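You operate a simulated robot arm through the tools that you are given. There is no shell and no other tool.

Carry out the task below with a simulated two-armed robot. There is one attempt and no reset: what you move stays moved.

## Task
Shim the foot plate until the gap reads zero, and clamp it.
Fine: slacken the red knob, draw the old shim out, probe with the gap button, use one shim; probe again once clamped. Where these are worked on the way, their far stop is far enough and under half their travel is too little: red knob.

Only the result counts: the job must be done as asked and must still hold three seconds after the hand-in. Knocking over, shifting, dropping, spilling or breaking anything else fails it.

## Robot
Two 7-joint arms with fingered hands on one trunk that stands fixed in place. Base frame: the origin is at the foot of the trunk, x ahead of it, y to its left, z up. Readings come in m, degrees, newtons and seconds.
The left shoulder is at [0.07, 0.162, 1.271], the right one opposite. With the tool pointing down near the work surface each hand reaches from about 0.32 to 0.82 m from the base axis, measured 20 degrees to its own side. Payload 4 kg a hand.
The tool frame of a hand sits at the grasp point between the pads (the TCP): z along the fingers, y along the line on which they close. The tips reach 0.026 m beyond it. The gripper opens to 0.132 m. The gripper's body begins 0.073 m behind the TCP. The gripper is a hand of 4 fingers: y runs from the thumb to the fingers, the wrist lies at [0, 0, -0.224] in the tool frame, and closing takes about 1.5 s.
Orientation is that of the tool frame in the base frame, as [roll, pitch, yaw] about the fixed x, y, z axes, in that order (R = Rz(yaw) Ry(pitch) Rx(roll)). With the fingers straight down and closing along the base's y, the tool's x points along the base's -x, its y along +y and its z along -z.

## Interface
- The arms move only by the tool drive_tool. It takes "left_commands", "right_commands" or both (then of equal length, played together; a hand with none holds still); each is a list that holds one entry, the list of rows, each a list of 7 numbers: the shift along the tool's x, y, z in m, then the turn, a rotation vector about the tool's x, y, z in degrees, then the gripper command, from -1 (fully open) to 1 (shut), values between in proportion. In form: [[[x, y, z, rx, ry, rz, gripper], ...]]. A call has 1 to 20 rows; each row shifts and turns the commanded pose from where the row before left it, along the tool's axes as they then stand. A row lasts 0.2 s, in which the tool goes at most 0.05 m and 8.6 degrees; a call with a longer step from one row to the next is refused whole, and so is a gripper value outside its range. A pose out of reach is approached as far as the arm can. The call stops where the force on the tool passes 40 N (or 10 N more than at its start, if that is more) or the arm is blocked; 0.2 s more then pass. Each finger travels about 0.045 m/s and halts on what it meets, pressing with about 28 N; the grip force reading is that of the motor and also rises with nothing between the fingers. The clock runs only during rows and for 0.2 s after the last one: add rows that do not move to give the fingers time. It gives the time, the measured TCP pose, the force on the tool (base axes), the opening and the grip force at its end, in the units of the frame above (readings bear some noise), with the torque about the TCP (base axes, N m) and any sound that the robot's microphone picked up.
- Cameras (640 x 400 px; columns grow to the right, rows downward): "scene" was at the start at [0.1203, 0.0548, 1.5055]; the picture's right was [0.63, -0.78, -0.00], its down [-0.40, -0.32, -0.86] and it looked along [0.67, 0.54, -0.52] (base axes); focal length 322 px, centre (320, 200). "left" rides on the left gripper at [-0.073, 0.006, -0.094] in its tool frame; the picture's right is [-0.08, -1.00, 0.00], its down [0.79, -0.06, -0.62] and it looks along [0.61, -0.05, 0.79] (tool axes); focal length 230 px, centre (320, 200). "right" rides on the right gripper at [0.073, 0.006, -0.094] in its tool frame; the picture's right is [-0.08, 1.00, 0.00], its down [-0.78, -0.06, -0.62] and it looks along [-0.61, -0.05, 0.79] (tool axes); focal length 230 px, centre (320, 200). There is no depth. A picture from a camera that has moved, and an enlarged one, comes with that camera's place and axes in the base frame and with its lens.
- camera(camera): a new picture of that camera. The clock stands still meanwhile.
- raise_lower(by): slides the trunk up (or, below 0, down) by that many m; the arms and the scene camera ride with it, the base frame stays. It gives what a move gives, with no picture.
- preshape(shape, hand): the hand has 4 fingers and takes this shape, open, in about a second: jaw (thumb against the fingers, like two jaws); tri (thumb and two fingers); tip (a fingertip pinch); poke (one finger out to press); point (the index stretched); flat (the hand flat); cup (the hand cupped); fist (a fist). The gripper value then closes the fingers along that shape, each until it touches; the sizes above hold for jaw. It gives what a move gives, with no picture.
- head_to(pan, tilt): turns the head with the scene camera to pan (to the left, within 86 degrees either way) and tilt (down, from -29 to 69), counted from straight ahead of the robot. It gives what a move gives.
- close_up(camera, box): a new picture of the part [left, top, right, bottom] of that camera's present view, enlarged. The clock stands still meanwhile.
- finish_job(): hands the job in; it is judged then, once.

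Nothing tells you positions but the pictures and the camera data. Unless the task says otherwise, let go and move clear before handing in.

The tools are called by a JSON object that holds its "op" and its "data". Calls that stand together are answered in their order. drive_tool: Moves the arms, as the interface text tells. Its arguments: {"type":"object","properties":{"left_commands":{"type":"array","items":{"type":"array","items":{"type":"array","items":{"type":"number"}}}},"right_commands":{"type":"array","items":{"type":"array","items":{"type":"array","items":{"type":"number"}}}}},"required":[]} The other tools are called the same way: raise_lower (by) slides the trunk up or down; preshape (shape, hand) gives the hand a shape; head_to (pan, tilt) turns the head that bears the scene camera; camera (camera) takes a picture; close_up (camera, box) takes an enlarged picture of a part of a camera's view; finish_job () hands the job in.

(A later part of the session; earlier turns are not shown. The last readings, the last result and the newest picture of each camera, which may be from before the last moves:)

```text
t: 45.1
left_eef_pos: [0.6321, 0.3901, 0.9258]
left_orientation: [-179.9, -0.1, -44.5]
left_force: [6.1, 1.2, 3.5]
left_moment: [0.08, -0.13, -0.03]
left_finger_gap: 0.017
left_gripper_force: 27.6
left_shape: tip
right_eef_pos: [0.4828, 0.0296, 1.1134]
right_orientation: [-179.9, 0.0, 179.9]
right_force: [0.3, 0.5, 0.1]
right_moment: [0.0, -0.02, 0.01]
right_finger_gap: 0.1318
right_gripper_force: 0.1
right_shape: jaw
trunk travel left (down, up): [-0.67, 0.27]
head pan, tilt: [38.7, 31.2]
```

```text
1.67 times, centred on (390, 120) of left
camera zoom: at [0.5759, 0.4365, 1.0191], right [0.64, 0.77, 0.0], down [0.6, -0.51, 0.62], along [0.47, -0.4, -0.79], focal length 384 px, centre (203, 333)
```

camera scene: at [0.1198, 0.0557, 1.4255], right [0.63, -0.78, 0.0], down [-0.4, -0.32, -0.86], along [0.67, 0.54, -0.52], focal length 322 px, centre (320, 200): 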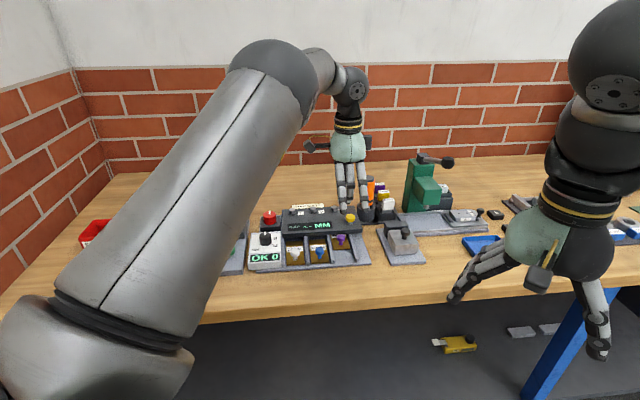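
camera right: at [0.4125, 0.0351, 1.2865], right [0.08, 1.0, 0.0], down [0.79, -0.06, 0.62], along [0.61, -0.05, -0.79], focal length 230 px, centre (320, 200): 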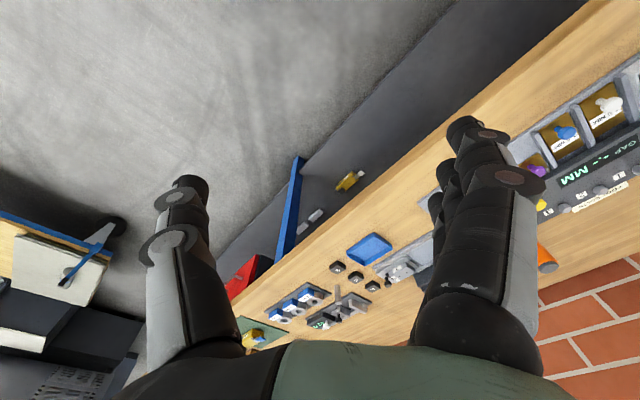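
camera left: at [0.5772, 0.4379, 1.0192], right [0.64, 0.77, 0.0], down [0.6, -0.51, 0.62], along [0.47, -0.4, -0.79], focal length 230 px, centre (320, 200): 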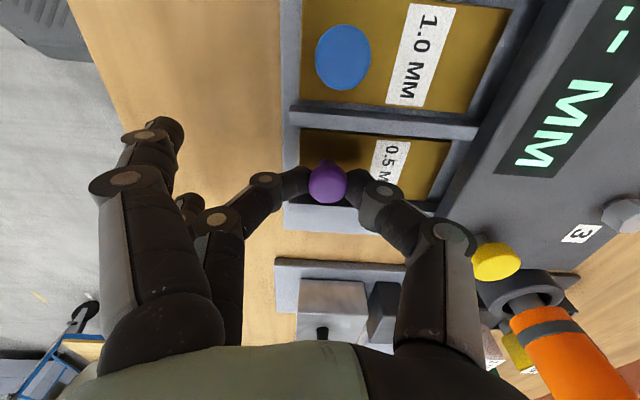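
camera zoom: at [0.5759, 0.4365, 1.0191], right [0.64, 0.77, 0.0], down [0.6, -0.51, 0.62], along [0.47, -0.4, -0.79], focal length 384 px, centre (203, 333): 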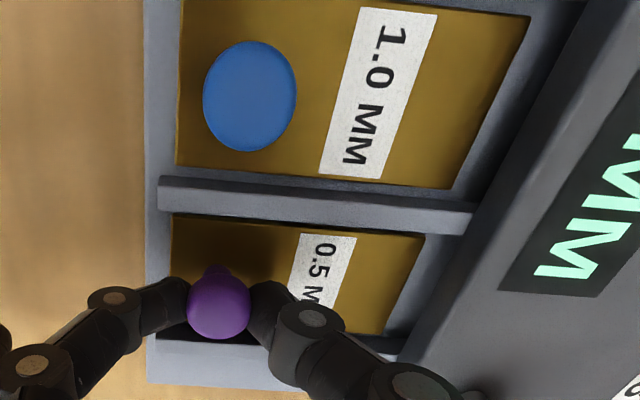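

The purple shim is fully drawn out (light stop force, aligned with the others). Releasing and lifting.

{"op": "drive_tool", "data": {"left_commands": [[[0, -0.0015, 0, 0, 0, 0, 0.35], [0, 0, 0, 0, 0, 0, 0.35], [0, 0, 0, 0, 0, 0, 0.35], [0, 0, -0.02, 0, 0, 0, 0.35], [0, 0, -0.04, 0, 0, 0, 0.35], [0, 0, -0.04, 0, 0, 0, 0.35], [0, 0, 0, 0, 0, 0, 0.35]]]}}

{"op": "camera", "data": {"camera": "left"}}

{"op": "camera", "data": {"camera": "scene"}}

```text
t: 46.7
left_eef_pos: [0.633, 0.3913, 1.0252]
left_orientation: [180.0, 0.0, -44.5]
left_force: [-0.5, 0.5, -0.9]
left_moment: [0.0, 0.03, 0.0]
left_finger_gap: 0.0426
left_gripper_force: 0.1
left_shape: tip
right_eef_pos: [0.4841, 0.03, 1.1118]
right_orientation: [-180.0, 0.1, -180.0]
right_force: [-0.3, -0.5, -0.2]
right_moment: [0.04, 0.0, 0.0]
right_finger_gap: 0.1319
right_gripper_force: 0.0
right_shape: jaw
trunk travel left (down, up): [-0.67, 0.27]
head pan, tilt: [38.7, 31.2]
```

```text
taken
camera left: at [0.5772, 0.4381, 1.1193], right [0.64, 0.77, 0.0], down [0.6, -0.51, 0.62], along [0.47, -0.4, -0.79], focal length 230 px, centre (320, 200)
```

left: 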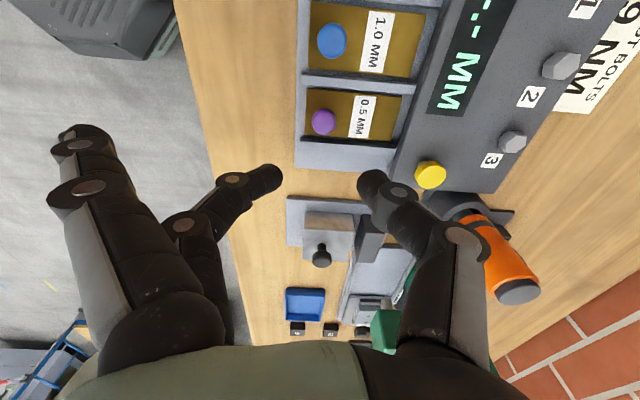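

```text
taken
camera scene: at [0.121, 0.0549, 1.4254], right [0.63, -0.78, 0.0], down [-0.4, -0.32, -0.86], along [0.67, 0.54, -0.52], focal length 322 px, centre (320, 200)
```

scene: 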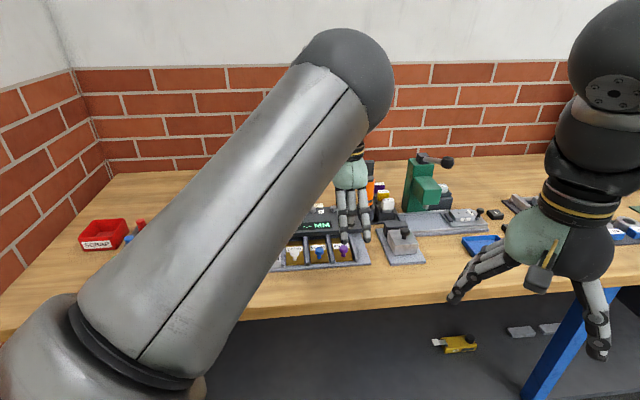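

The purple shim is out, in line with the others. Next: probing with the yellow button, using the poke shape. First a close look to fix the button position.

{"op": "close_up", "data": {"camera": "left", "box": [380, 120, 500, 210]}}

{"op": "preshape", "data": {"hand": "left", "shape": "poke"}}

{"op": "camera", "data": {"camera": "left"}}

```text
4.44 times, centred on (440, 165) of left
camera zoom: at [0.5772, 0.4381, 1.1193], right [0.64, 0.77, 0.0], down [0.6, -0.51, 0.62], along [0.47, -0.4, -0.79], focal length 1022 px, centre (-213, 356)
```

zoom: 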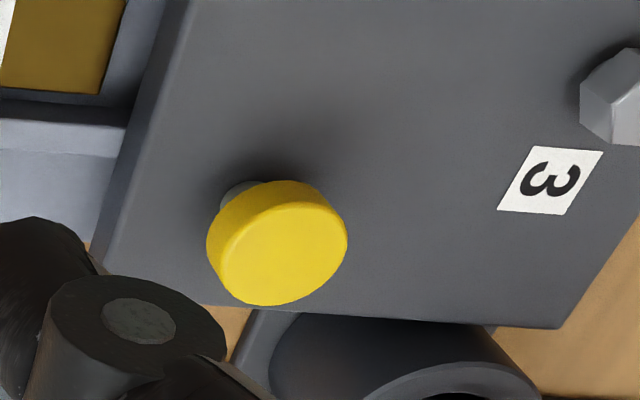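

```text
t: 47.6
left_eef_pos: [0.6333, 0.3917, 1.0263]
left_orientation: [180.0, 0.0, -44.5]
left_force: [0.4, 0.4, 0.3]
left_moment: [-0.01, -0.01, 0.0]
left_finger_gap: 0.0001
left_gripper_force: 0.0
left_shape: poke
right_eef_pos: [0.4837, 0.0289, 1.113]
right_orientation: [180.0, 0.0, 180.0]
right_force: [0.9, -0.2, -0.2]
right_moment: [0.01, 0.01, 0.03]
right_finger_gap: 0.1317
right_gripper_force: 0.0
right_shape: jaw
trunk travel left (down, up): [-0.67, 0.27]
head pan, tilt: [38.7, 31.2]
```

```text
taken
camera left: at [0.5766, 0.4379, 1.1194], right [0.64, 0.77, 0.0], down [0.6, -0.51, 0.62], along [0.47, -0.4, -0.79], focal length 230 px, centre (320, 200)
```

left: 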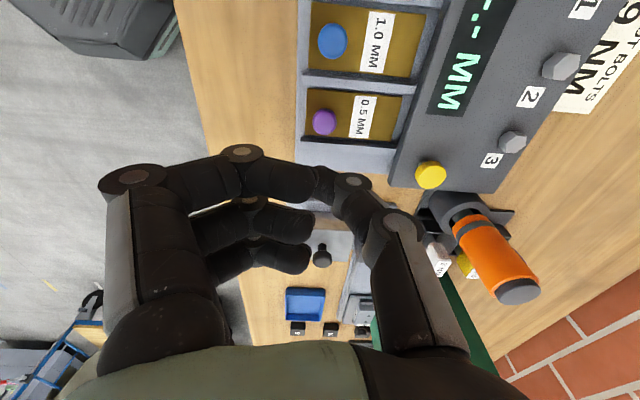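

{"op": "drive_tool", "data": {"left_commands": [[[0, 0, 0, 7.4, 3.03, 0, -1], [0.00755, -0.0249, 0.0158, 0, 0, 0, -1], [0.00755, -0.0249, 0.0158, 0, 0, 0, -1], [0.00755, -0.0249, 0.0158, 0, 0, 0, -1], [0.00755, -0.0249, 0.0158, 0, 0, 0, -1], [0, 0, 0, 0, 0, 0, -1]]]}}

{"op": "camera", "data": {"camera": "left"}}

{"op": "camera", "data": {"camera": "scene"}}

```text
t: 49.0
left_eef_pos: [0.7308, 0.4429, 0.9805]
left_orientation: [-172.4, -3.1, -44.6]
left_force: [-0.3, 0.6, 0.0]
left_moment: [-0.03, -0.01, -0.01]
left_finger_gap: 0.0
left_gripper_force: 0.0
left_shape: poke
right_eef_pos: [0.483, 0.0284, 1.1127]
right_orientation: [179.9, 0.0, 180.0]
right_force: [-0.4, -0.6, 0.0]
right_moment: [0.01, 0.0, 0.0]
right_finger_gap: 0.1316
right_gripper_force: 0.1
right_shape: jaw
trunk travel left (down, up): [-0.67, 0.27]
head pan, tilt: [38.7, 31.2]
```

```text
taken
camera left: at [0.6629, 0.4841, 1.0681], right [0.63, 0.76, 0.13], down [0.52, -0.54, 0.66], along [0.57, -0.35, -0.74], focal length 230 px, centre (320, 200)
```

left: 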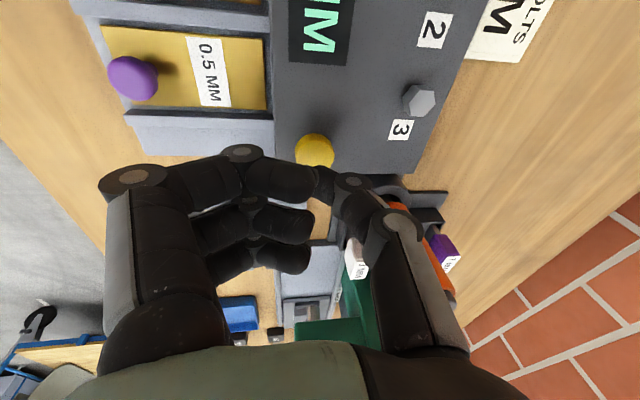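

```text
taken
camera scene: at [0.1195, 0.0535, 1.4257], right [0.63, -0.78, 0.0], down [-0.4, -0.32, -0.86], along [0.67, 0.54, -0.52], focal length 322 px, centre (320, 200)
```

scene: 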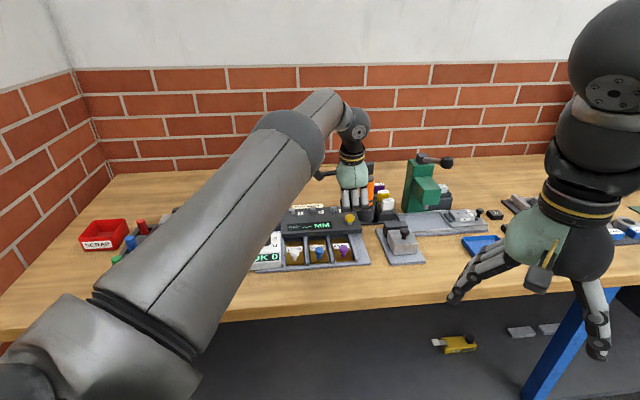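

The button lies just under the thumb tip. I'll go down and press it gently.

{"op": "drive_tool", "data": {"left_commands": [[[-0.0018, 0.0016, 0.0088, 0, 0, 0, -1], [-0.0018, 0.0016, 0.0088, 0, 0, 0, -1], [0, 0, 0, 0, 0, 0, -1]]]}}

{"op": "close_up", "data": {"camera": "left", "box": [230, 60, 430, 210]}}

{"op": "close_up", "data": {"camera": "scene", "box": [280, 150, 400, 280]}}

```text
t: 49.8
left_eef_pos: [0.7292, 0.4457, 0.961]
left_orientation: [-172.7, -3.1, -44.6]
left_force: [0.2, -1.4, 1.9]
left_moment: [-0.05, 0.03, -0.01]
left_finger_gap: 0.0002
left_gripper_force: 0.0
left_shape: poke
right_eef_pos: [0.4829, 0.0292, 1.1138]
right_orientation: [180.0, 0.1, 180.0]
right_force: [0.7, 0.0, 0.1]
right_moment: [0.02, 0.03, 0.0]
right_finger_gap: 0.1317
right_gripper_force: 0.1
right_shape: jaw
trunk travel left (down, up): [-0.67, 0.27]
head pan, tilt: [38.7, 31.2]
```

```text
2.67 times, centred on (330, 135) of left
camera zoom: at [0.6607, 0.4867, 1.0486], right [0.64, 0.76, 0.12], down [0.52, -0.54, 0.66], along [0.57, -0.36, -0.74], focal length 614 px, centre (293, 373)
```

zoom: 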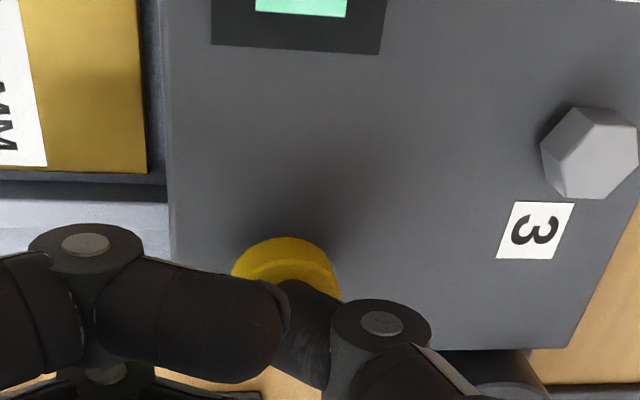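

```text
3.08 times, centred on (340, 215) of scene
camera zoom: at [0.1201, 0.0548, 1.4256], right [0.63, -0.78, 0.0], down [-0.4, -0.32, -0.86], along [0.67, 0.54, -0.52], focal length 990 px, centre (258, 154)
```

zoom: 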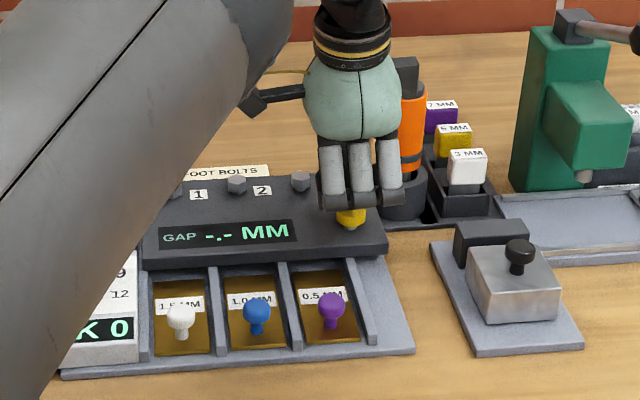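

The tip is just touching the cap, and the display stays visible from the head. Pressing.

{"op": "drive_tool", "data": {"left_commands": [[[-0.0002, 0.0005, 0.004, 0, 0, 0, -1], [-0.0002, 0.0005, 0.004, 0, 0, 0, -1], [0, 0, 0, 0, 0, 0, -1]]]}}

{"op": "close_up", "data": {"camera": "scene", "box": [280, 150, 400, 280]}}

```text
t: 50.6
left_eef_pos: [0.7284, 0.4451, 0.9574]
left_orientation: [-172.3, -3.2, -44.6]
left_force: [2.1, 2.9, 17.3]
left_moment: [0.13, -0.02, 0.0]
left_finger_gap: 0.0001
left_gripper_force: 0.0
left_shape: poke
right_eef_pos: [0.4817, 0.0285, 1.1128]
right_orientation: [179.9, 0.1, 180.0]
right_force: [-0.1, -0.4, -0.4]
right_moment: [0.03, 0.0, -0.04]
right_finger_gap: 0.1317
right_gripper_force: 0.0
right_shape: jaw
trunk travel left (down, up): [-0.67, 0.27]
head pan, tilt: [38.7, 31.2]
heard: click
```

```text
3.08 times, centred on (340, 215) of scene
camera zoom: at [0.1181, 0.0537, 1.426], right [0.63, -0.78, 0.0], down [-0.4, -0.32, -0.86], along [0.67, 0.54, -0.52], focal length 990 px, centre (258, 154)
```

zoom: 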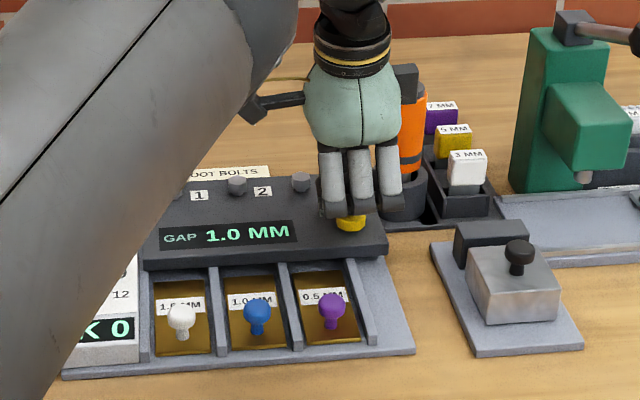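

The gap reads 1.0 mm, so the blue 1.0 mm shim is the right one. I'll release the button, lift, straighten the hand and set the tip shape.

{"op": "drive_tool", "data": {"left_commands": [[[0.0013, -0.0032, -0.0248, 0, 0, 0, -1], [0.0016, -0.0039, -0.0297, 0, 0, 0, -1], [0, 0.02, -0.02, 0, 0, 0, -1], [0, 0, 0, -7.4, -3.03, 0, -1], [0, 0, 0, 0, 0, 0, -1]]]}}

{"op": "preshape", "data": {"hand": "left", "shape": "tip"}}

{"op": "close_up", "data": {"camera": "scene", "box": [240, 150, 400, 280]}}

```text
t: 51.8
left_eef_pos: [0.7094, 0.4289, 1.0266]
left_orientation: [-176.0, -1.5, -44.6]
left_force: [-1.5, 0.7, 0.9]
left_moment: [0.06, -0.01, 0.01]
left_finger_gap: 0.0
left_gripper_force: 0.1
left_shape: poke
left hand out of reach, approached as far as the arm can: row 4
right_eef_pos: [0.4828, 0.0295, 1.1135]
right_orientation: [179.9, 0.0, 179.9]
right_force: [-0.5, -0.1, -0.1]
right_moment: [0.03, -0.03, -0.02]
right_finger_gap: 0.1319
right_gripper_force: 0.1
right_shape: jaw
trunk travel left (down, up): [-0.67, 0.27]
head pan, tilt: [38.7, 31.2]
```

```text
t: 52.7
left_eef_pos: [0.7111, 0.4313, 1.0245]
left_orientation: [-176.1, -1.5, -44.6]
left_force: [-0.4, -0.3, -0.2]
left_moment: [-0.02, -0.04, -0.02]
left_finger_gap: 0.1315
left_gripper_force: 0.1
left_shape: tip
right_eef_pos: [0.4836, 0.0302, 1.113]
right_orientation: [-180.0, 0.0, -179.9]
right_force: [-0.1, -0.4, 0.2]
right_moment: [0.01, 0.02, -0.01]
right_finger_gap: 0.1319
right_gripper_force: 0.0
right_shape: jaw
trunk travel left (down, up): [-0.67, 0.27]
head pan, tilt: [38.7, 31.2]
```

```text
3.08 times, centred on (320, 215) of scene
camera zoom: at [0.1207, 0.0552, 1.4254], right [0.63, -0.78, 0.0], down [-0.4, -0.32, -0.86], along [0.67, 0.54, -0.52], focal length 990 px, centre (320, 154)
```

zoom: 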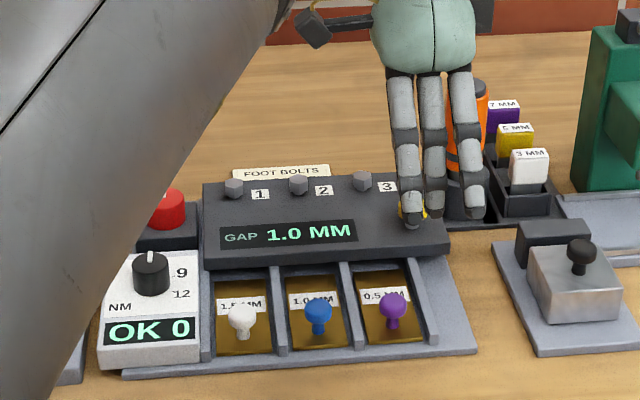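

{"op": "drive_tool", "data": {"left_commands": [[[-0.0223, 0.0205, 0, 0, 0, 0, 0.35], [-0.0223, 0.0205, 0, 0, 0, 0, 0.35], [-0.0223, 0.0205, 0, 0, 0, 0, 0.35], [-0.0223, 0.0205, 0, 0, 0, 0, 0.35], [0, 0, 0, 0, 0, 0, 0.35]]]}}

{"op": "camera", "data": {"camera": "left"}}

{"op": "close_up", "data": {"camera": "left", "box": [220, 40, 420, 190]}}

```text
t: 53.9
left_eef_pos: [0.593, 0.4365, 1.0166]
left_orientation: [-176.0, -1.5, -44.6]
left_force: [0.4, 0.1, -1.0]
left_moment: [0.02, 0.03, -0.01]
left_finger_gap: 0.0436
left_gripper_force: 0.1
left_shape: tip
right_eef_pos: [0.4839, 0.0305, 1.1122]
right_orientation: [-180.0, 0.1, 180.0]
right_force: [0.4, -0.8, 1.2]
right_moment: [0.01, 0.0, 0.01]
right_finger_gap: 0.1318
right_gripper_force: 0.0
right_shape: jaw
trunk travel left (down, up): [-0.67, 0.27]
head pan, tilt: [38.7, 31.2]
```

```text
taken
camera left: at [0.5305, 0.4796, 1.108], right [0.64, 0.76, 0.07], down [0.56, -0.53, 0.64], along [0.52, -0.37, -0.77], focal length 230 px, centre (320, 200)
```

left: 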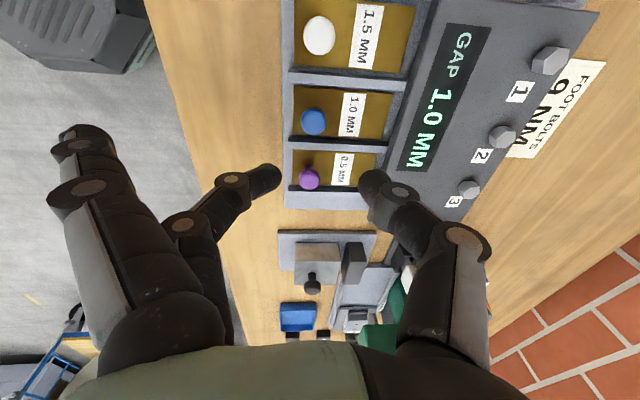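

```text
2.67 times, centred on (320, 115) of left
camera zoom: at [0.5305, 0.4796, 1.108], right [0.64, 0.76, 0.07], down [0.56, -0.53, 0.64], along [0.52, -0.37, -0.77], focal length 614 px, centre (320, 427)
```

zoom: 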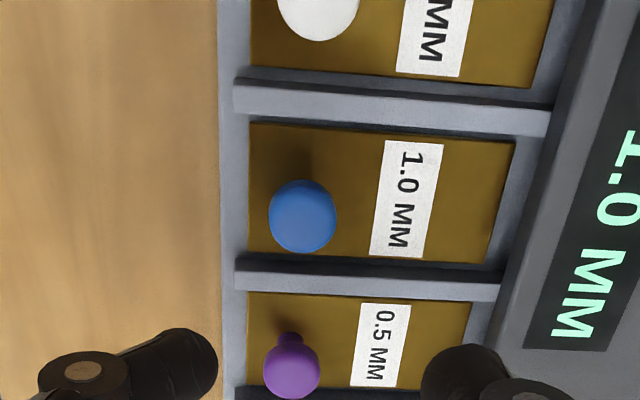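

I'll straighten the remaining tilt, centre over the blue handle and come down to just above it.

{"op": "drive_tool", "data": {"left_commands": [[[0, 0, 0, -4.0, -1.5, 0, 0.35], [-0.0025, 0.001, 0.03, 0, 0, 0, 0.35], [0, 0, 0.03, 0, 0, 0, 0.35], [0, 0, 0, 0, 0, 0, 0.35]]]}}

{"op": "close_up", "data": {"camera": "left", "box": [220, 90, 420, 240]}}

{"op": "close_up", "data": {"camera": "scene", "box": [240, 170, 400, 290]}}

```text
t: 54.9
left_eef_pos: [0.5883, 0.4368, 0.956]
left_orientation: [179.8, 0.0, -44.5]
left_force: [-0.5, 0.5, 0.2]
left_moment: [-0.01, 0.02, -0.03]
left_finger_gap: 0.0434
left_gripper_force: 0.0
left_shape: tip
right_eef_pos: [0.484, 0.0304, 1.1136]
right_orientation: [-180.0, 0.0, 180.0]
right_force: [-2.0, 0.3, -1.1]
right_moment: [0.02, 0.0, 0.01]
right_finger_gap: 0.1317
right_gripper_force: 0.0
right_shape: jaw
trunk travel left (down, up): [-0.67, 0.27]
head pan, tilt: [38.7, 31.2]
```

```text
2.67 times, centred on (320, 165) of left
camera zoom: at [0.5318, 0.4836, 1.0504], right [0.64, 0.77, 0.0], down [0.6, -0.51, 0.62], along [0.47, -0.4, -0.79], focal length 614 px, centre (320, 293)
```

zoom: 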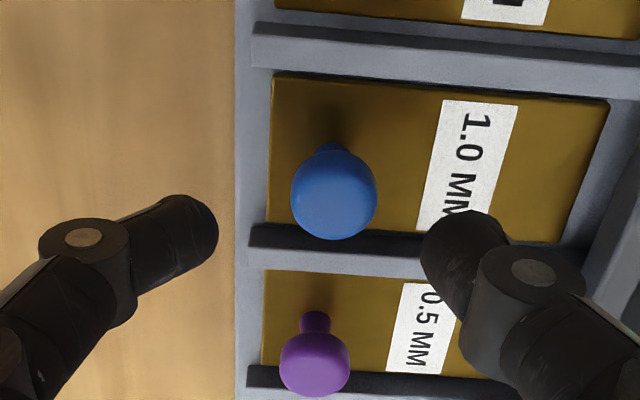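

```text
3.33 times, centred on (320, 230) of scene
camera zoom: at [0.1198, 0.055, 1.4256], right [0.63, -0.78, 0.0], down [-0.4, -0.32, -0.86], along [0.67, 0.54, -0.52], focal length 1072 px, centre (320, 100)
```

zoom: 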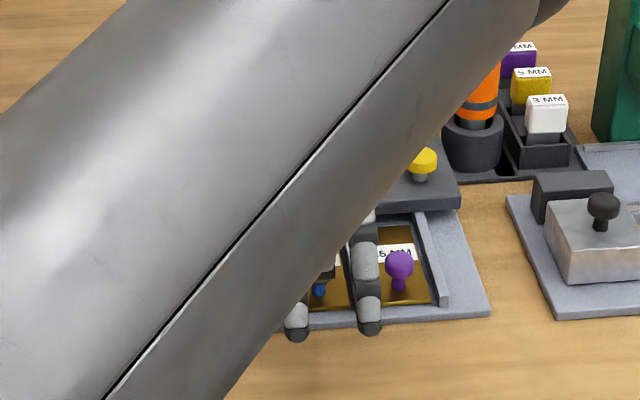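

{"op": "drive_tool", "data": {"left_commands": [[[0.003, 0, 0.015, 0, 0, 0, 0.35], [0, 0, 0.015, 0, 0, 0, 0.35], [0, 0, 0, 0, 0, 0, 0.35]]]}}

{"op": "close_up", "data": {"camera": "left", "box": [220, 90, 420, 240]}}

```text
t: 55.7
left_eef_pos: [0.5899, 0.4334, 0.9256]
left_orientation: [179.9, 0.0, -44.5]
left_force: [0.7, -0.2, -0.9]
left_moment: [0.01, -0.02, 0.03]
left_finger_gap: 0.0432
left_gripper_force: 0.0
left_shape: tip
right_eef_pos: [0.4838, 0.0293, 1.1137]
right_orientation: [-180.0, 0.0, -180.0]
right_force: [-0.3, -0.1, -0.1]
right_moment: [0.02, 0.01, -0.01]
right_finger_gap: 0.1318
right_gripper_force: 0.0
right_shape: jaw
trunk travel left (down, up): [-0.67, 0.27]
head pan, tilt: [38.7, 31.2]
```

```text
2.67 times, centred on (320, 165) of left
camera zoom: at [0.5342, 0.4801, 1.0192], right [0.64, 0.77, 0.0], down [0.6, -0.51, 0.62], along [0.47, -0.4, -0.79], focal length 614 px, centre (320, 293)
```

zoom: 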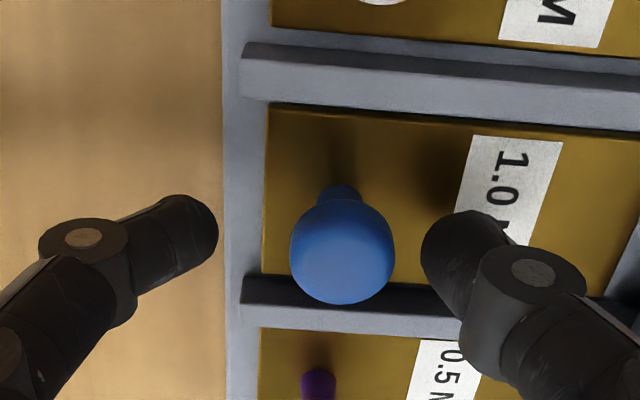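

Well placed around the blue handle. Closing the grip.

{"op": "drive_tool", "data": {"left_commands": [[[0, 0, 0, 0, 0, 0, 1], [0, 0, 0, 0, 0, 0, 1], [0, 0, 0, 0, 0, 0, 1], [0, 0, 0, 0, 0, 0, 1]]]}}

{"op": "close_up", "data": {"camera": "left", "box": [220, 90, 420, 240]}}

```text
t: 56.7
left_eef_pos: [0.5914, 0.4318, 0.9245]
left_orientation: [179.8, 0.0, -44.6]
left_force: [1.9, -0.5, -2.5]
left_moment: [-0.08, -0.01, -0.01]
left_finger_gap: 0.0158
left_gripper_force: 27.8
left_shape: tip
right_eef_pos: [0.4842, 0.0299, 1.1126]
right_orientation: [179.9, 0.0, 180.0]
right_force: [-0.5, 0.1, -0.3]
right_moment: [-0.02, 0.0, -0.01]
right_finger_gap: 0.1318
right_gripper_force: 0.1
right_shape: jaw
trunk travel left (down, up): [-0.67, 0.27]
head pan, tilt: [38.7, 31.2]
```

```text
2.67 times, centred on (320, 165) of left
camera zoom: at [0.5348, 0.4799, 1.0187], right [0.64, 0.76, 0.0], down [0.6, -0.51, 0.62], along [0.47, -0.4, -0.79], focal length 614 px, centre (320, 293)
```

zoom: 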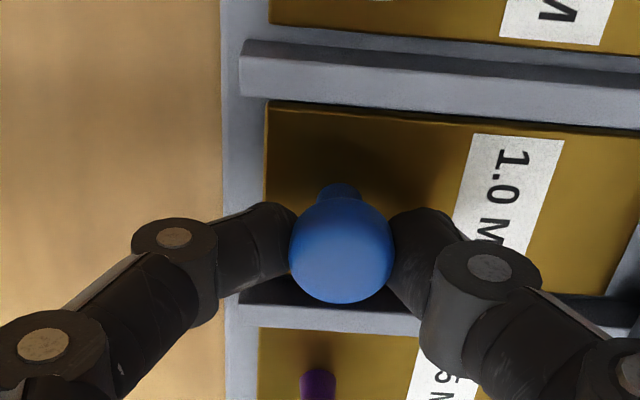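

Gripped. Sliding the blue shim straight in, 42 mm first.

{"op": "drive_tool", "data": {"left_commands": [[[0, -0.008, 0, 0, 0, 0, 1], [0, -0.0085, 0, 0, 0, 0, 1], [0, -0.0085, 0, 0, 0, 0, 1], [0, -0.0085, 0, 0, 0, 0, 1], [0, -0.0085, 0, 0, 0, 0, 1], [0, 0, 0, 0, 0, 0, 1]]]}}

{"op": "camera", "data": {"camera": "left"}}

{"op": "camera", "data": {"camera": "scene"}}

```text
t: 58.1
left_eef_pos: [0.6202, 0.4632, 0.9255]
left_orientation: [179.8, 0.0, -44.6]
left_force: [1.3, -2.5, -6.6]
left_moment: [-0.12, -0.02, 0.0]
left_finger_gap: 0.0159
left_gripper_force: 28.1
left_shape: tip
right_eef_pos: [0.4842, 0.0304, 1.1124]
right_orientation: [180.0, -0.1, 180.0]
right_force: [0.0, 0.4, 0.1]
right_moment: [0.01, 0.0, 0.03]
right_finger_gap: 0.1317
right_gripper_force: 0.1
right_shape: jaw
trunk travel left (down, up): [-0.67, 0.27]
head pan, tilt: [38.7, 31.2]
```

```text
taken
camera left: at [0.5649, 0.51, 1.0191], right [0.64, 0.76, 0.0], down [0.6, -0.51, 0.62], along [0.47, -0.4, -0.79], focal length 230 px, centre (320, 200)
```

left: 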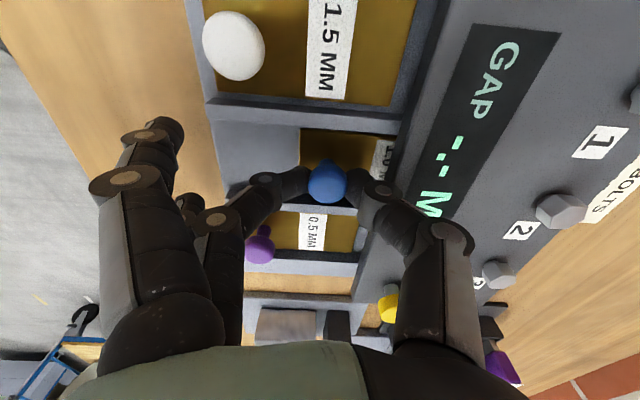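

```text
taken
camera scene: at [0.1217, 0.055, 1.4253], right [0.63, -0.78, 0.0], down [-0.4, -0.32, -0.86], along [0.67, 0.54, -0.52], focal length 322 px, centre (320, 200)
```

scene: 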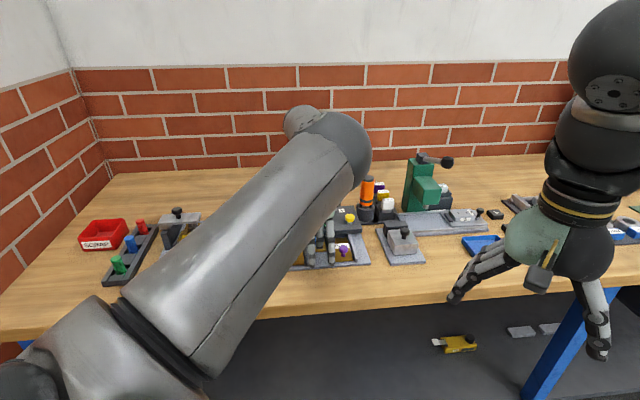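

The shim is nearly home (about 2 mm short of where the old one sat). Pushing on lightly to the stop.

{"op": "drive_tool", "data": {"left_commands": [[[0, -0.002, 0, 0, 0, 0, 1], [0, -0.002, 0, 0, 0, 0, 1], [0, 0, 0, 0, 0, 0, 1]]]}}

{"op": "close_up", "data": {"camera": "left", "box": [200, 80, 440, 270]}}

```text
t: 58.9
left_eef_pos: [0.6231, 0.4657, 0.9244]
left_orientation: [179.9, 0.1, -44.5]
left_force: [-0.4, -4.0, -7.2]
left_moment: [-0.12, 0.07, 0.0]
left_finger_gap: 0.0155
left_gripper_force: 28.2
left_shape: tip
right_eef_pos: [0.4838, 0.0295, 1.113]
right_orientation: [180.0, 0.0, -180.0]
right_force: [-0.5, 0.3, -0.2]
right_moment: [-0.01, 0.02, 0.0]
right_finger_gap: 0.1316
right_gripper_force: 0.0
right_shape: jaw
trunk travel left (down, up): [-0.67, 0.27]
head pan, tilt: [38.7, 31.2]
```

```text
2.11 times, centred on (320, 175) of left
camera zoom: at [0.5673, 0.5123, 1.0191], right [0.64, 0.77, 0.0], down [0.6, -0.51, 0.62], along [0.47, -0.4, -0.79], focal length 484 px, centre (320, 253)
```

zoom: 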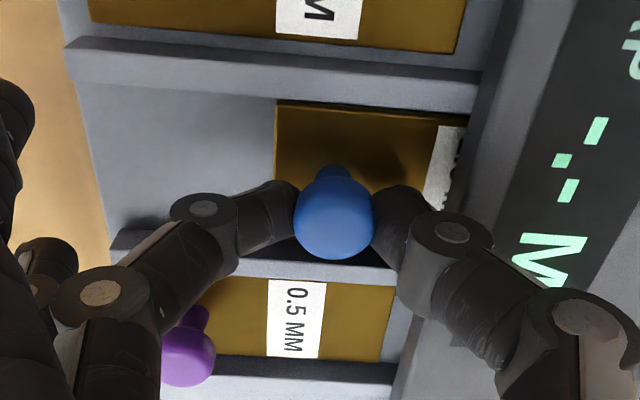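

{"op": "drive_tool", "data": {"left_commands": [[[0, -0.002, 0, 0, 0, 0, 1], [0, -0.002, 0, 0, 0, 0, 1], [0, 0, 0, 0, 0, 0, 1]]]}}

{"op": "close_up", "data": {"camera": "left", "box": [200, 80, 440, 270]}}

```text
t: 59.7
left_eef_pos: [0.6249, 0.4676, 0.9244]
left_orientation: [179.8, 0.0, -44.5]
left_force: [-8.0, -9.9, -10.9]
left_moment: [-0.29, 0.25, -0.01]
left_finger_gap: 0.0141
left_gripper_force: 28.5
left_shape: tip
right_eef_pos: [0.4829, 0.0287, 1.1144]
right_orientation: [179.9, 0.1, -179.9]
right_force: [-0.3, -0.1, -0.2]
right_moment: [-0.01, -0.03, 0.01]
right_finger_gap: 0.1314
right_gripper_force: 0.1
right_shape: jaw
trunk travel left (down, up): [-0.67, 0.27]
head pan, tilt: [38.7, 31.2]
```

```text
2.11 times, centred on (320, 175) of left
camera zoom: at [0.5695, 0.5144, 1.0196], right [0.64, 0.76, 0.0], down [0.6, -0.51, 0.62], along [0.47, -0.4, -0.79], focal length 484 px, centre (320, 253)
```

zoom: 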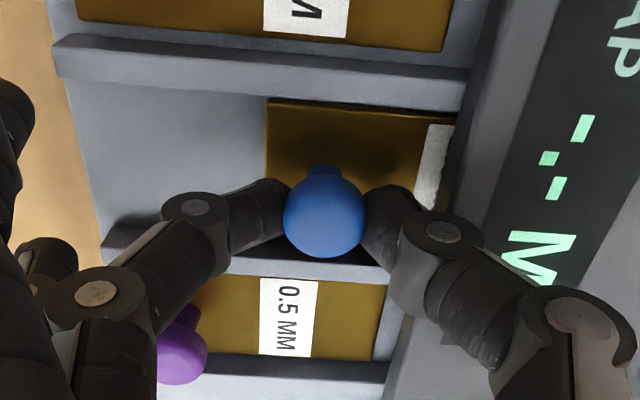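

Stop felt (13 N, handle no longer following). Relaxing, opening slightly and lifting straight off.

{"op": "drive_tool", "data": {"left_commands": [[[0, 0.003, 0, 0, 0, 0, 0.5], [0, 0, 0, 0, 0, 0, 0.5], [0, 0, 0, 0, 0, 0, 0.5], [0, 0, -0.015, 0, 0, 0, 0.45], [0, 0, -0.03, 0, 0, 0, 0.45], [0, 0, -0.04, 0, 0, 0, 0.35], [0, 0, 0, 0, 0, 0, 0.35]]]}}

{"op": "camera", "data": {"camera": "left"}}

{"op": "close_up", "data": {"camera": "left", "box": [200, 0, 460, 180]}}

```text
t: 61.3
left_eef_pos: [0.6229, 0.4681, 1.0115]
left_orientation: [179.8, 0.0, -44.6]
left_force: [0.2, -0.5, 0.0]
left_moment: [-0.02, 0.05, 0.02]
left_finger_gap: 0.0427
left_gripper_force: 0.1
left_shape: tip
right_eef_pos: [0.4842, 0.0292, 1.1137]
right_orientation: [-179.9, -0.1, -180.0]
right_force: [0.3, 0.0, -0.3]
right_moment: [0.03, 0.02, -0.01]
right_finger_gap: 0.1316
right_gripper_force: 0.1
right_shape: jaw
trunk travel left (down, up): [-0.67, 0.27]
head pan, tilt: [38.7, 31.2]
```

```text
taken
camera left: at [0.5677, 0.5147, 1.1048], right [0.64, 0.77, 0.0], down [0.6, -0.51, 0.62], along [0.47, -0.4, -0.79], focal length 230 px, centre (320, 200)
```

left: 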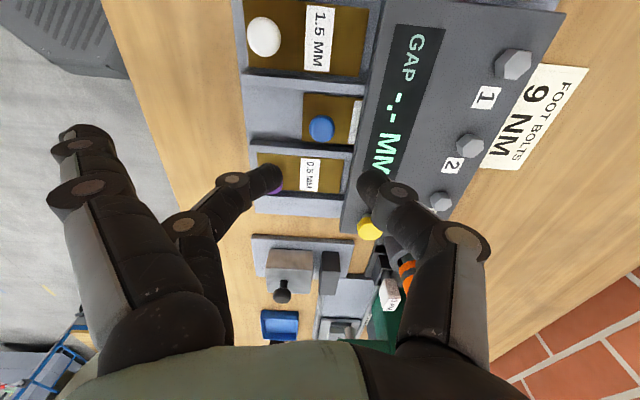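

```text
2.22 times, centred on (330, 90) of left
camera zoom: at [0.5677, 0.5147, 1.1048], right [0.64, 0.77, 0.0], down [0.6, -0.51, 0.62], along [0.47, -0.4, -0.79], focal length 511 px, centre (298, 444)
```

zoom: 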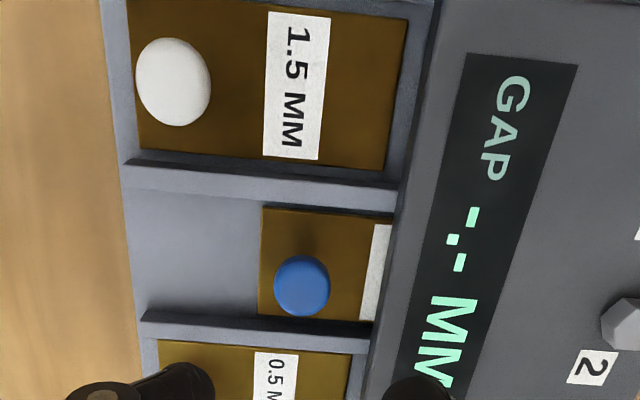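

The blue shim is in. Now the clamp: back to the red knob with the jaw shape, starting at yaw −30° so I can turn clockwise the full half-turn and beyond.

{"op": "preshape", "data": {"hand": "left", "shape": "jaw"}}

{"op": "drive_tool", "data": {"left_commands": [[[0, 0, -0.01, 4.98, 0.42, 0, 0.1], [0, 0, 0, 0, 0, -7.3, 0.1], [0, 0, 0, 0, 0, -7.3, 0.1], [-0.023, -0.0309, 0, 0, 0, 0, 0.1], [-0.023, -0.0309, 0, 0, 0, 0, 0.1], [-0.023, -0.0309, 0, 0, 0, 0, 0.1], [-0.023, -0.0309, 0, 0, 0, 0, 0.1], [0, 0, 0, 0, 0, 0, 0.1]]]}}

{"op": "camera", "data": {"camera": "left"}}

{"op": "close_up", "data": {"camera": "scene", "box": [220, 130, 400, 280]}}

```text
t: 62.2
left_eef_pos: [0.6231, 0.4689, 1.0102]
left_orientation: [179.9, 0.0, -44.5]
left_force: [0.6, -0.3, -1.0]
left_moment: [-0.02, -0.02, -0.03]
left_finger_gap: 0.132
left_gripper_force: 0.0
left_shape: jaw
right_eef_pos: [0.4844, 0.03, 1.1127]
right_orientation: [180.0, 0.0, 180.0]
right_force: [0.1, -0.3, 0.5]
right_moment: [-0.01, -0.02, -0.03]
right_finger_gap: 0.1319
right_gripper_force: 0.0
right_shape: jaw
trunk travel left (down, up): [-0.67, 0.27]
head pan, tilt: [38.7, 31.2]
```

```text
t: 64.0
left_eef_pos: [0.6077, 0.6192, 1.0282]
left_orientation: [-175.3, -1.6, -30.0]
left_force: [0.4, 0.2, -0.5]
left_moment: [0.02, 0.0, 0.04]
left_finger_gap: 0.0599
left_gripper_force: 0.1
left_shape: jaw
right_eef_pos: [0.4845, 0.0289, 1.1135]
right_orientation: [179.8, 0.0, 180.0]
right_force: [0.3, -0.2, 0.4]
right_moment: [0.01, 0.0, -0.03]
right_finger_gap: 0.1318
right_gripper_force: 0.1
right_shape: jaw
trunk travel left (down, up): [-0.67, 0.27]
head pan, tilt: [38.7, 31.2]
```

```text
taken
camera left: at [0.535, 0.6448, 1.1191], right [0.43, 0.9, 0.08], down [0.67, -0.38, 0.64], along [0.61, -0.22, -0.76], focal length 230 px, centre (320, 200)
```

left: 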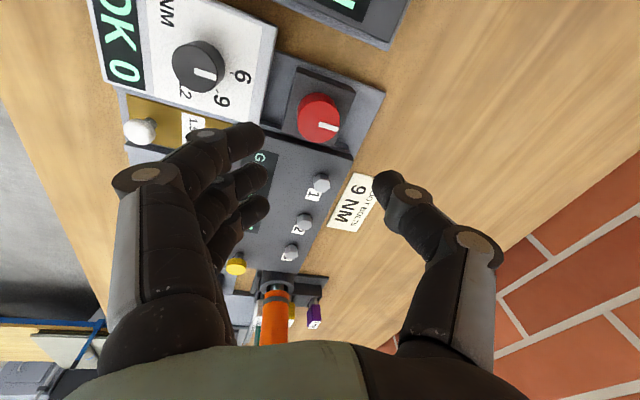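

```text
2.67 times, centred on (310, 205) of scene
camera zoom: at [0.1209, 0.053, 1.4255], right [0.63, -0.78, 0.0], down [-0.4, -0.32, -0.86], along [0.67, 0.54, -0.52], focal length 858 px, centre (347, 187)
```

zoom: 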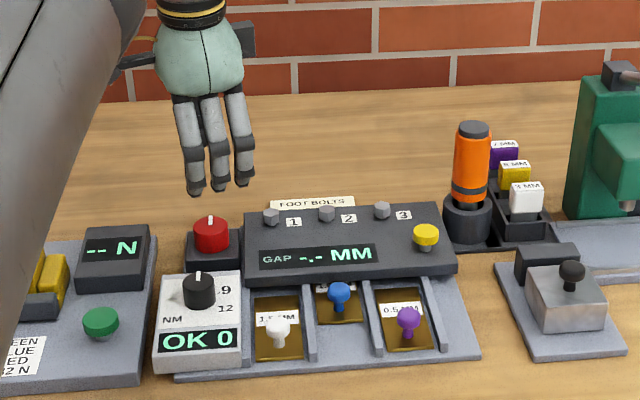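

{"op": "drive_tool", "data": {"left_commands": [[[-0.0055, 0.0018, 0.02, 0, 0, 0, 0.1], [0, 0, 0.03, 0, 0, 0, 0.1], [0, 0, 0, 0, 0, 0, 0.1]]]}}

{"op": "camera", "data": {"camera": "left"}}

{"op": "close_up", "data": {"camera": "scene", "box": [220, 130, 340, 280]}}

```text
t: 64.8
left_eef_pos: [0.6043, 0.6257, 0.9781]
left_orientation: [-175.4, -1.7, -30.1]
left_force: [-0.6, 0.7, 0.1]
left_moment: [0.03, -0.01, 0.01]
left_finger_gap: 0.0602
left_gripper_force: 0.1
left_shape: jaw
right_eef_pos: [0.4833, 0.0295, 1.1136]
right_orientation: [-180.0, 0.1, -180.0]
right_force: [0.3, 0.1, 0.0]
right_moment: [0.0, 0.01, -0.02]
right_finger_gap: 0.1319
right_gripper_force: 0.1
right_shape: jaw
trunk travel left (down, up): [-0.67, 0.27]
head pan, tilt: [38.7, 31.2]
```

```text
taken
camera left: at [0.5322, 0.6509, 1.0679], right [0.43, 0.9, 0.08], down [0.67, -0.37, 0.64], along [0.61, -0.22, -0.76], focal length 230 px, centre (320, 200)
```

left: 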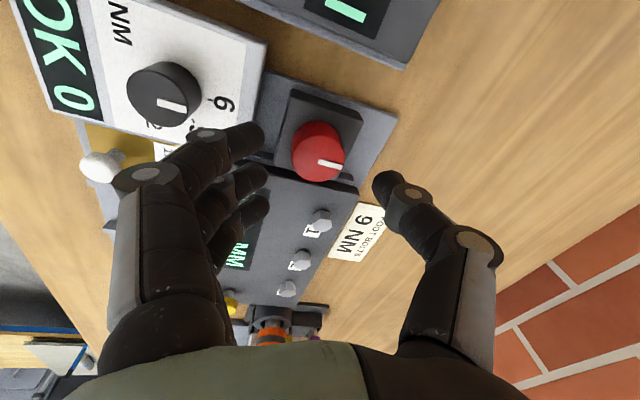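

```text
2.67 times, centred on (280, 205) of scene
camera zoom: at [0.1197, 0.0549, 1.4256], right [0.63, -0.78, 0.0], down [-0.4, -0.32, -0.86], along [0.67, 0.54, -0.52], focal length 858 px, centre (427, 187)
```

zoom: 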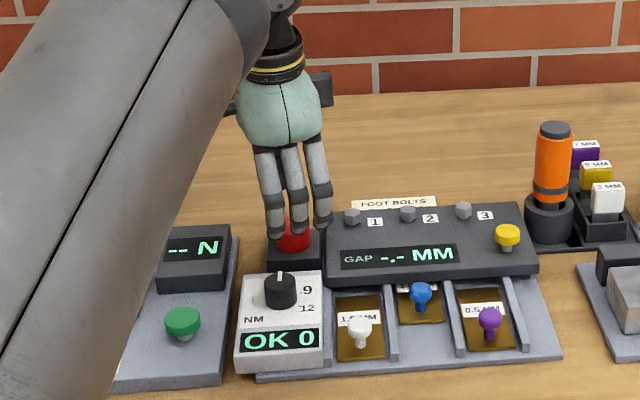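

{"op": "drive_tool", "data": {"left_commands": [[[-0.001, 0.001, 0.017, 0, 0, 0, 0.1], [0, 0, 0.017, 0, 0, 0, 0.1], [0, 0, 0, 0, 0, 0, 0.1]]]}}

{"op": "camera", "data": {"camera": "left"}}

```text
t: 65.6
left_eef_pos: [0.6048, 0.6242, 0.9427]
left_orientation: [-175.4, -1.6, -30.1]
left_force: [0.3, 0.0, 2.0]
left_moment: [-0.08, -0.01, 0.02]
left_finger_gap: 0.06
left_gripper_force: 0.0
left_shape: jaw
right_eef_pos: [0.4824, 0.0292, 1.1131]
right_orientation: [-180.0, 0.0, -179.9]
right_force: [0.2, 0.1, -0.2]
right_moment: [0.0, 0.07, 0.01]
right_finger_gap: 0.1317
right_gripper_force: 0.1
right_shape: jaw
trunk travel left (down, up): [-0.67, 0.27]
head pan, tilt: [38.7, 31.2]
```

```text
taken
camera left: at [0.5325, 0.6498, 1.0341], right [0.43, 0.9, 0.08], down [0.67, -0.37, 0.64], along [0.61, -0.22, -0.76], focal length 230 px, centre (320, 200)
```

left: 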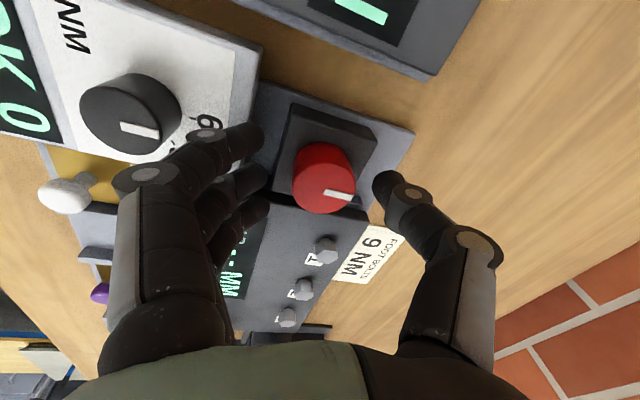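

Positioned as before (slight 2 N graze), so I lift 2 mm and close on the knob.

{"op": "drive_tool", "data": {"left_commands": [[[0, 0, -0.002, 0, 0, 0, 0.1], [0, 0, 0, 0, 0, 0, 1], [0, 0, 0, 0, 0, 0, 1], [0, 0, 0, 0, 0, 0, 1], [0, 0, 0, 0, 0, 0, 1], [0, 0, 0, 0, 0, 0, 1], [0, 0, 0, 0, 0, 0, 1]]]}}

{"op": "close_up", "data": {"camera": "left", "box": [200, 100, 440, 250]}}

```text
t: 67.2
left_eef_pos: [0.6058, 0.6248, 0.9461]
left_orientation: [-175.4, -1.6, -29.9]
left_force: [5.4, 5.2, 0.9]
left_moment: [0.03, -0.02, -0.15]
left_finger_gap: 0.0164
left_gripper_force: 28.2
left_shape: jaw
right_eef_pos: [0.4847, 0.03, 1.1134]
right_orientation: [179.9, 0.0, 180.0]
right_force: [-0.3, -0.2, 0.0]
right_moment: [0.02, -0.03, 0.0]
right_finger_gap: 0.1317
right_gripper_force: 0.2
right_shape: jaw
trunk travel left (down, up): [-0.67, 0.27]
head pan, tilt: [38.7, 31.2]
```

```text
2.67 times, centred on (320, 175) of left
camera zoom: at [0.5335, 0.6508, 1.0358], right [0.43, 0.9, 0.08], down [0.67, -0.37, 0.64], along [0.61, -0.22, -0.76], focal length 614 px, centre (320, 267)
```

zoom: 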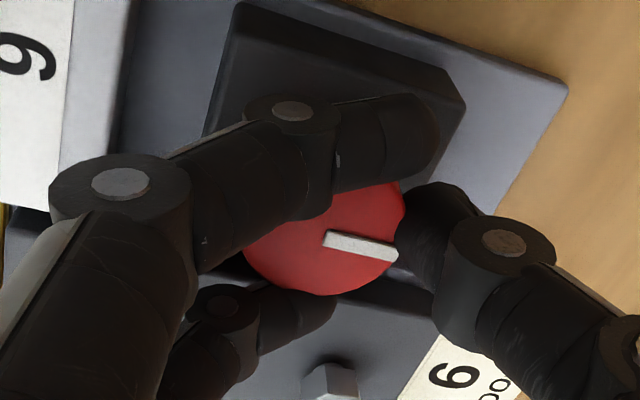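

Gripped. Turning clockwise 90° first.

{"op": "drive_tool", "data": {"left_commands": [[[0, 0, 0, 0, 0, 7.5, 1], [0, 0, 0, 0, 0, 7.5, 1], [0, 0, 0, 0, 0, 7.5, 1], [0, 0, 0, 0, 0, 7.5, 1], [0, 0, 0, 0, 0, 7.5, 1], [0, 0, 0, 0, 0, 7.5, 1], [0, 0, 0, 0, 0, 0, 1]]]}}

{"op": "close_up", "data": {"camera": "left", "box": [200, 100, 440, 250]}}

{"op": "drive_tool", "data": {"left_commands": [[[0, 0, 0, 0, 0, 7.5, 1], [0, 0, 0, 0, 0, 7.5, 1], [0, 0, 0, 0, 0, 7.5, 1], [0, 0, 0, 0, 0, 7.5, 1], [0, 0, 0, 0, 0, 7.5, 1], [0, 0, 0, 0, 0, 7.5, 1], [0, 0, 0, 0, 0, 0, 1]]]}}

{"op": "close_up", "data": {"camera": "left", "box": [200, 100, 440, 250]}}

```text
t: 68.8
left_eef_pos: [0.6053, 0.6253, 0.9448]
left_orientation: [-175.7, 2.1, -74.9]
left_force: [9.6, 7.1, 5.3]
left_moment: [0.09, -0.12, 0.02]
left_finger_gap: 0.0159
left_gripper_force: 27.9
left_shape: jaw
right_eef_pos: [0.4842, 0.0309, 1.1138]
right_orientation: [-180.0, 0.0, -180.0]
right_force: [0.0, 0.4, 0.2]
right_moment: [-0.02, -0.02, 0.02]
right_finger_gap: 0.1318
right_gripper_force: 0.1
right_shape: jaw
trunk travel left (down, up): [-0.67, 0.27]
head pan, tilt: [38.7, 31.2]
```

```text
2.67 times, centred on (320, 175) of left
camera zoom: at [0.575, 0.6884, 1.0405], right [0.94, 0.33, 0.08], down [0.22, -0.78, 0.59], along [0.26, -0.54, -0.8], focal length 614 px, centre (320, 267)
```

zoom: 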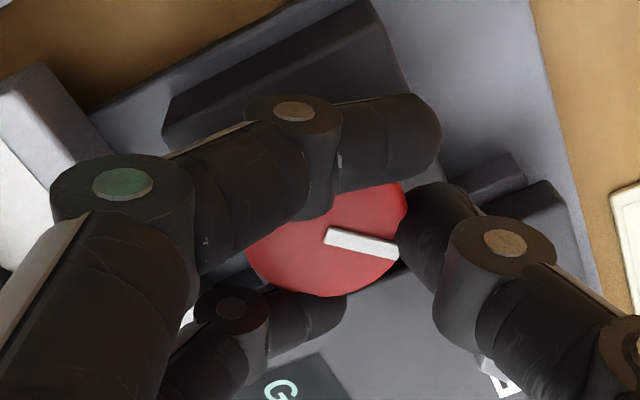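

```text
t: 70.4
left_eef_pos: [0.6062, 0.6228, 0.9453]
left_orientation: [-178.4, 4.6, -120.1]
left_force: [16.2, 6.5, 4.7]
left_moment: [0.09, -0.23, 0.0]
left_finger_gap: 0.0152
left_gripper_force: 28.1
left_shape: jaw
right_eef_pos: [0.4849, 0.0302, 1.1119]
right_orientation: [180.0, -0.1, -179.9]
right_force: [1.3, -0.1, 0.2]
right_moment: [0.03, 0.03, -0.02]
right_finger_gap: 0.1319
right_gripper_force: 0.1
right_shape: jaw
trunk travel left (down, up): [-0.67, 0.27]
head pan, tilt: [38.7, 31.2]
```

```text
2.67 times, centred on (320, 175) of left
camera zoom: at [0.6325, 0.6843, 1.0442], right [0.9, -0.43, 0.03], down [-0.38, -0.74, 0.55], along [-0.21, -0.51, -0.83], focal length 614 px, centre (320, 267)
```

zoom: 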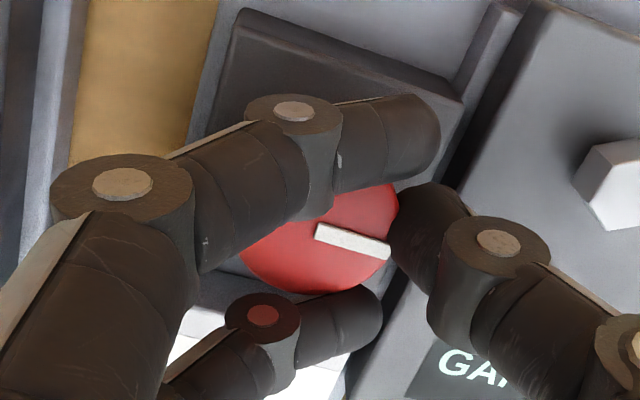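

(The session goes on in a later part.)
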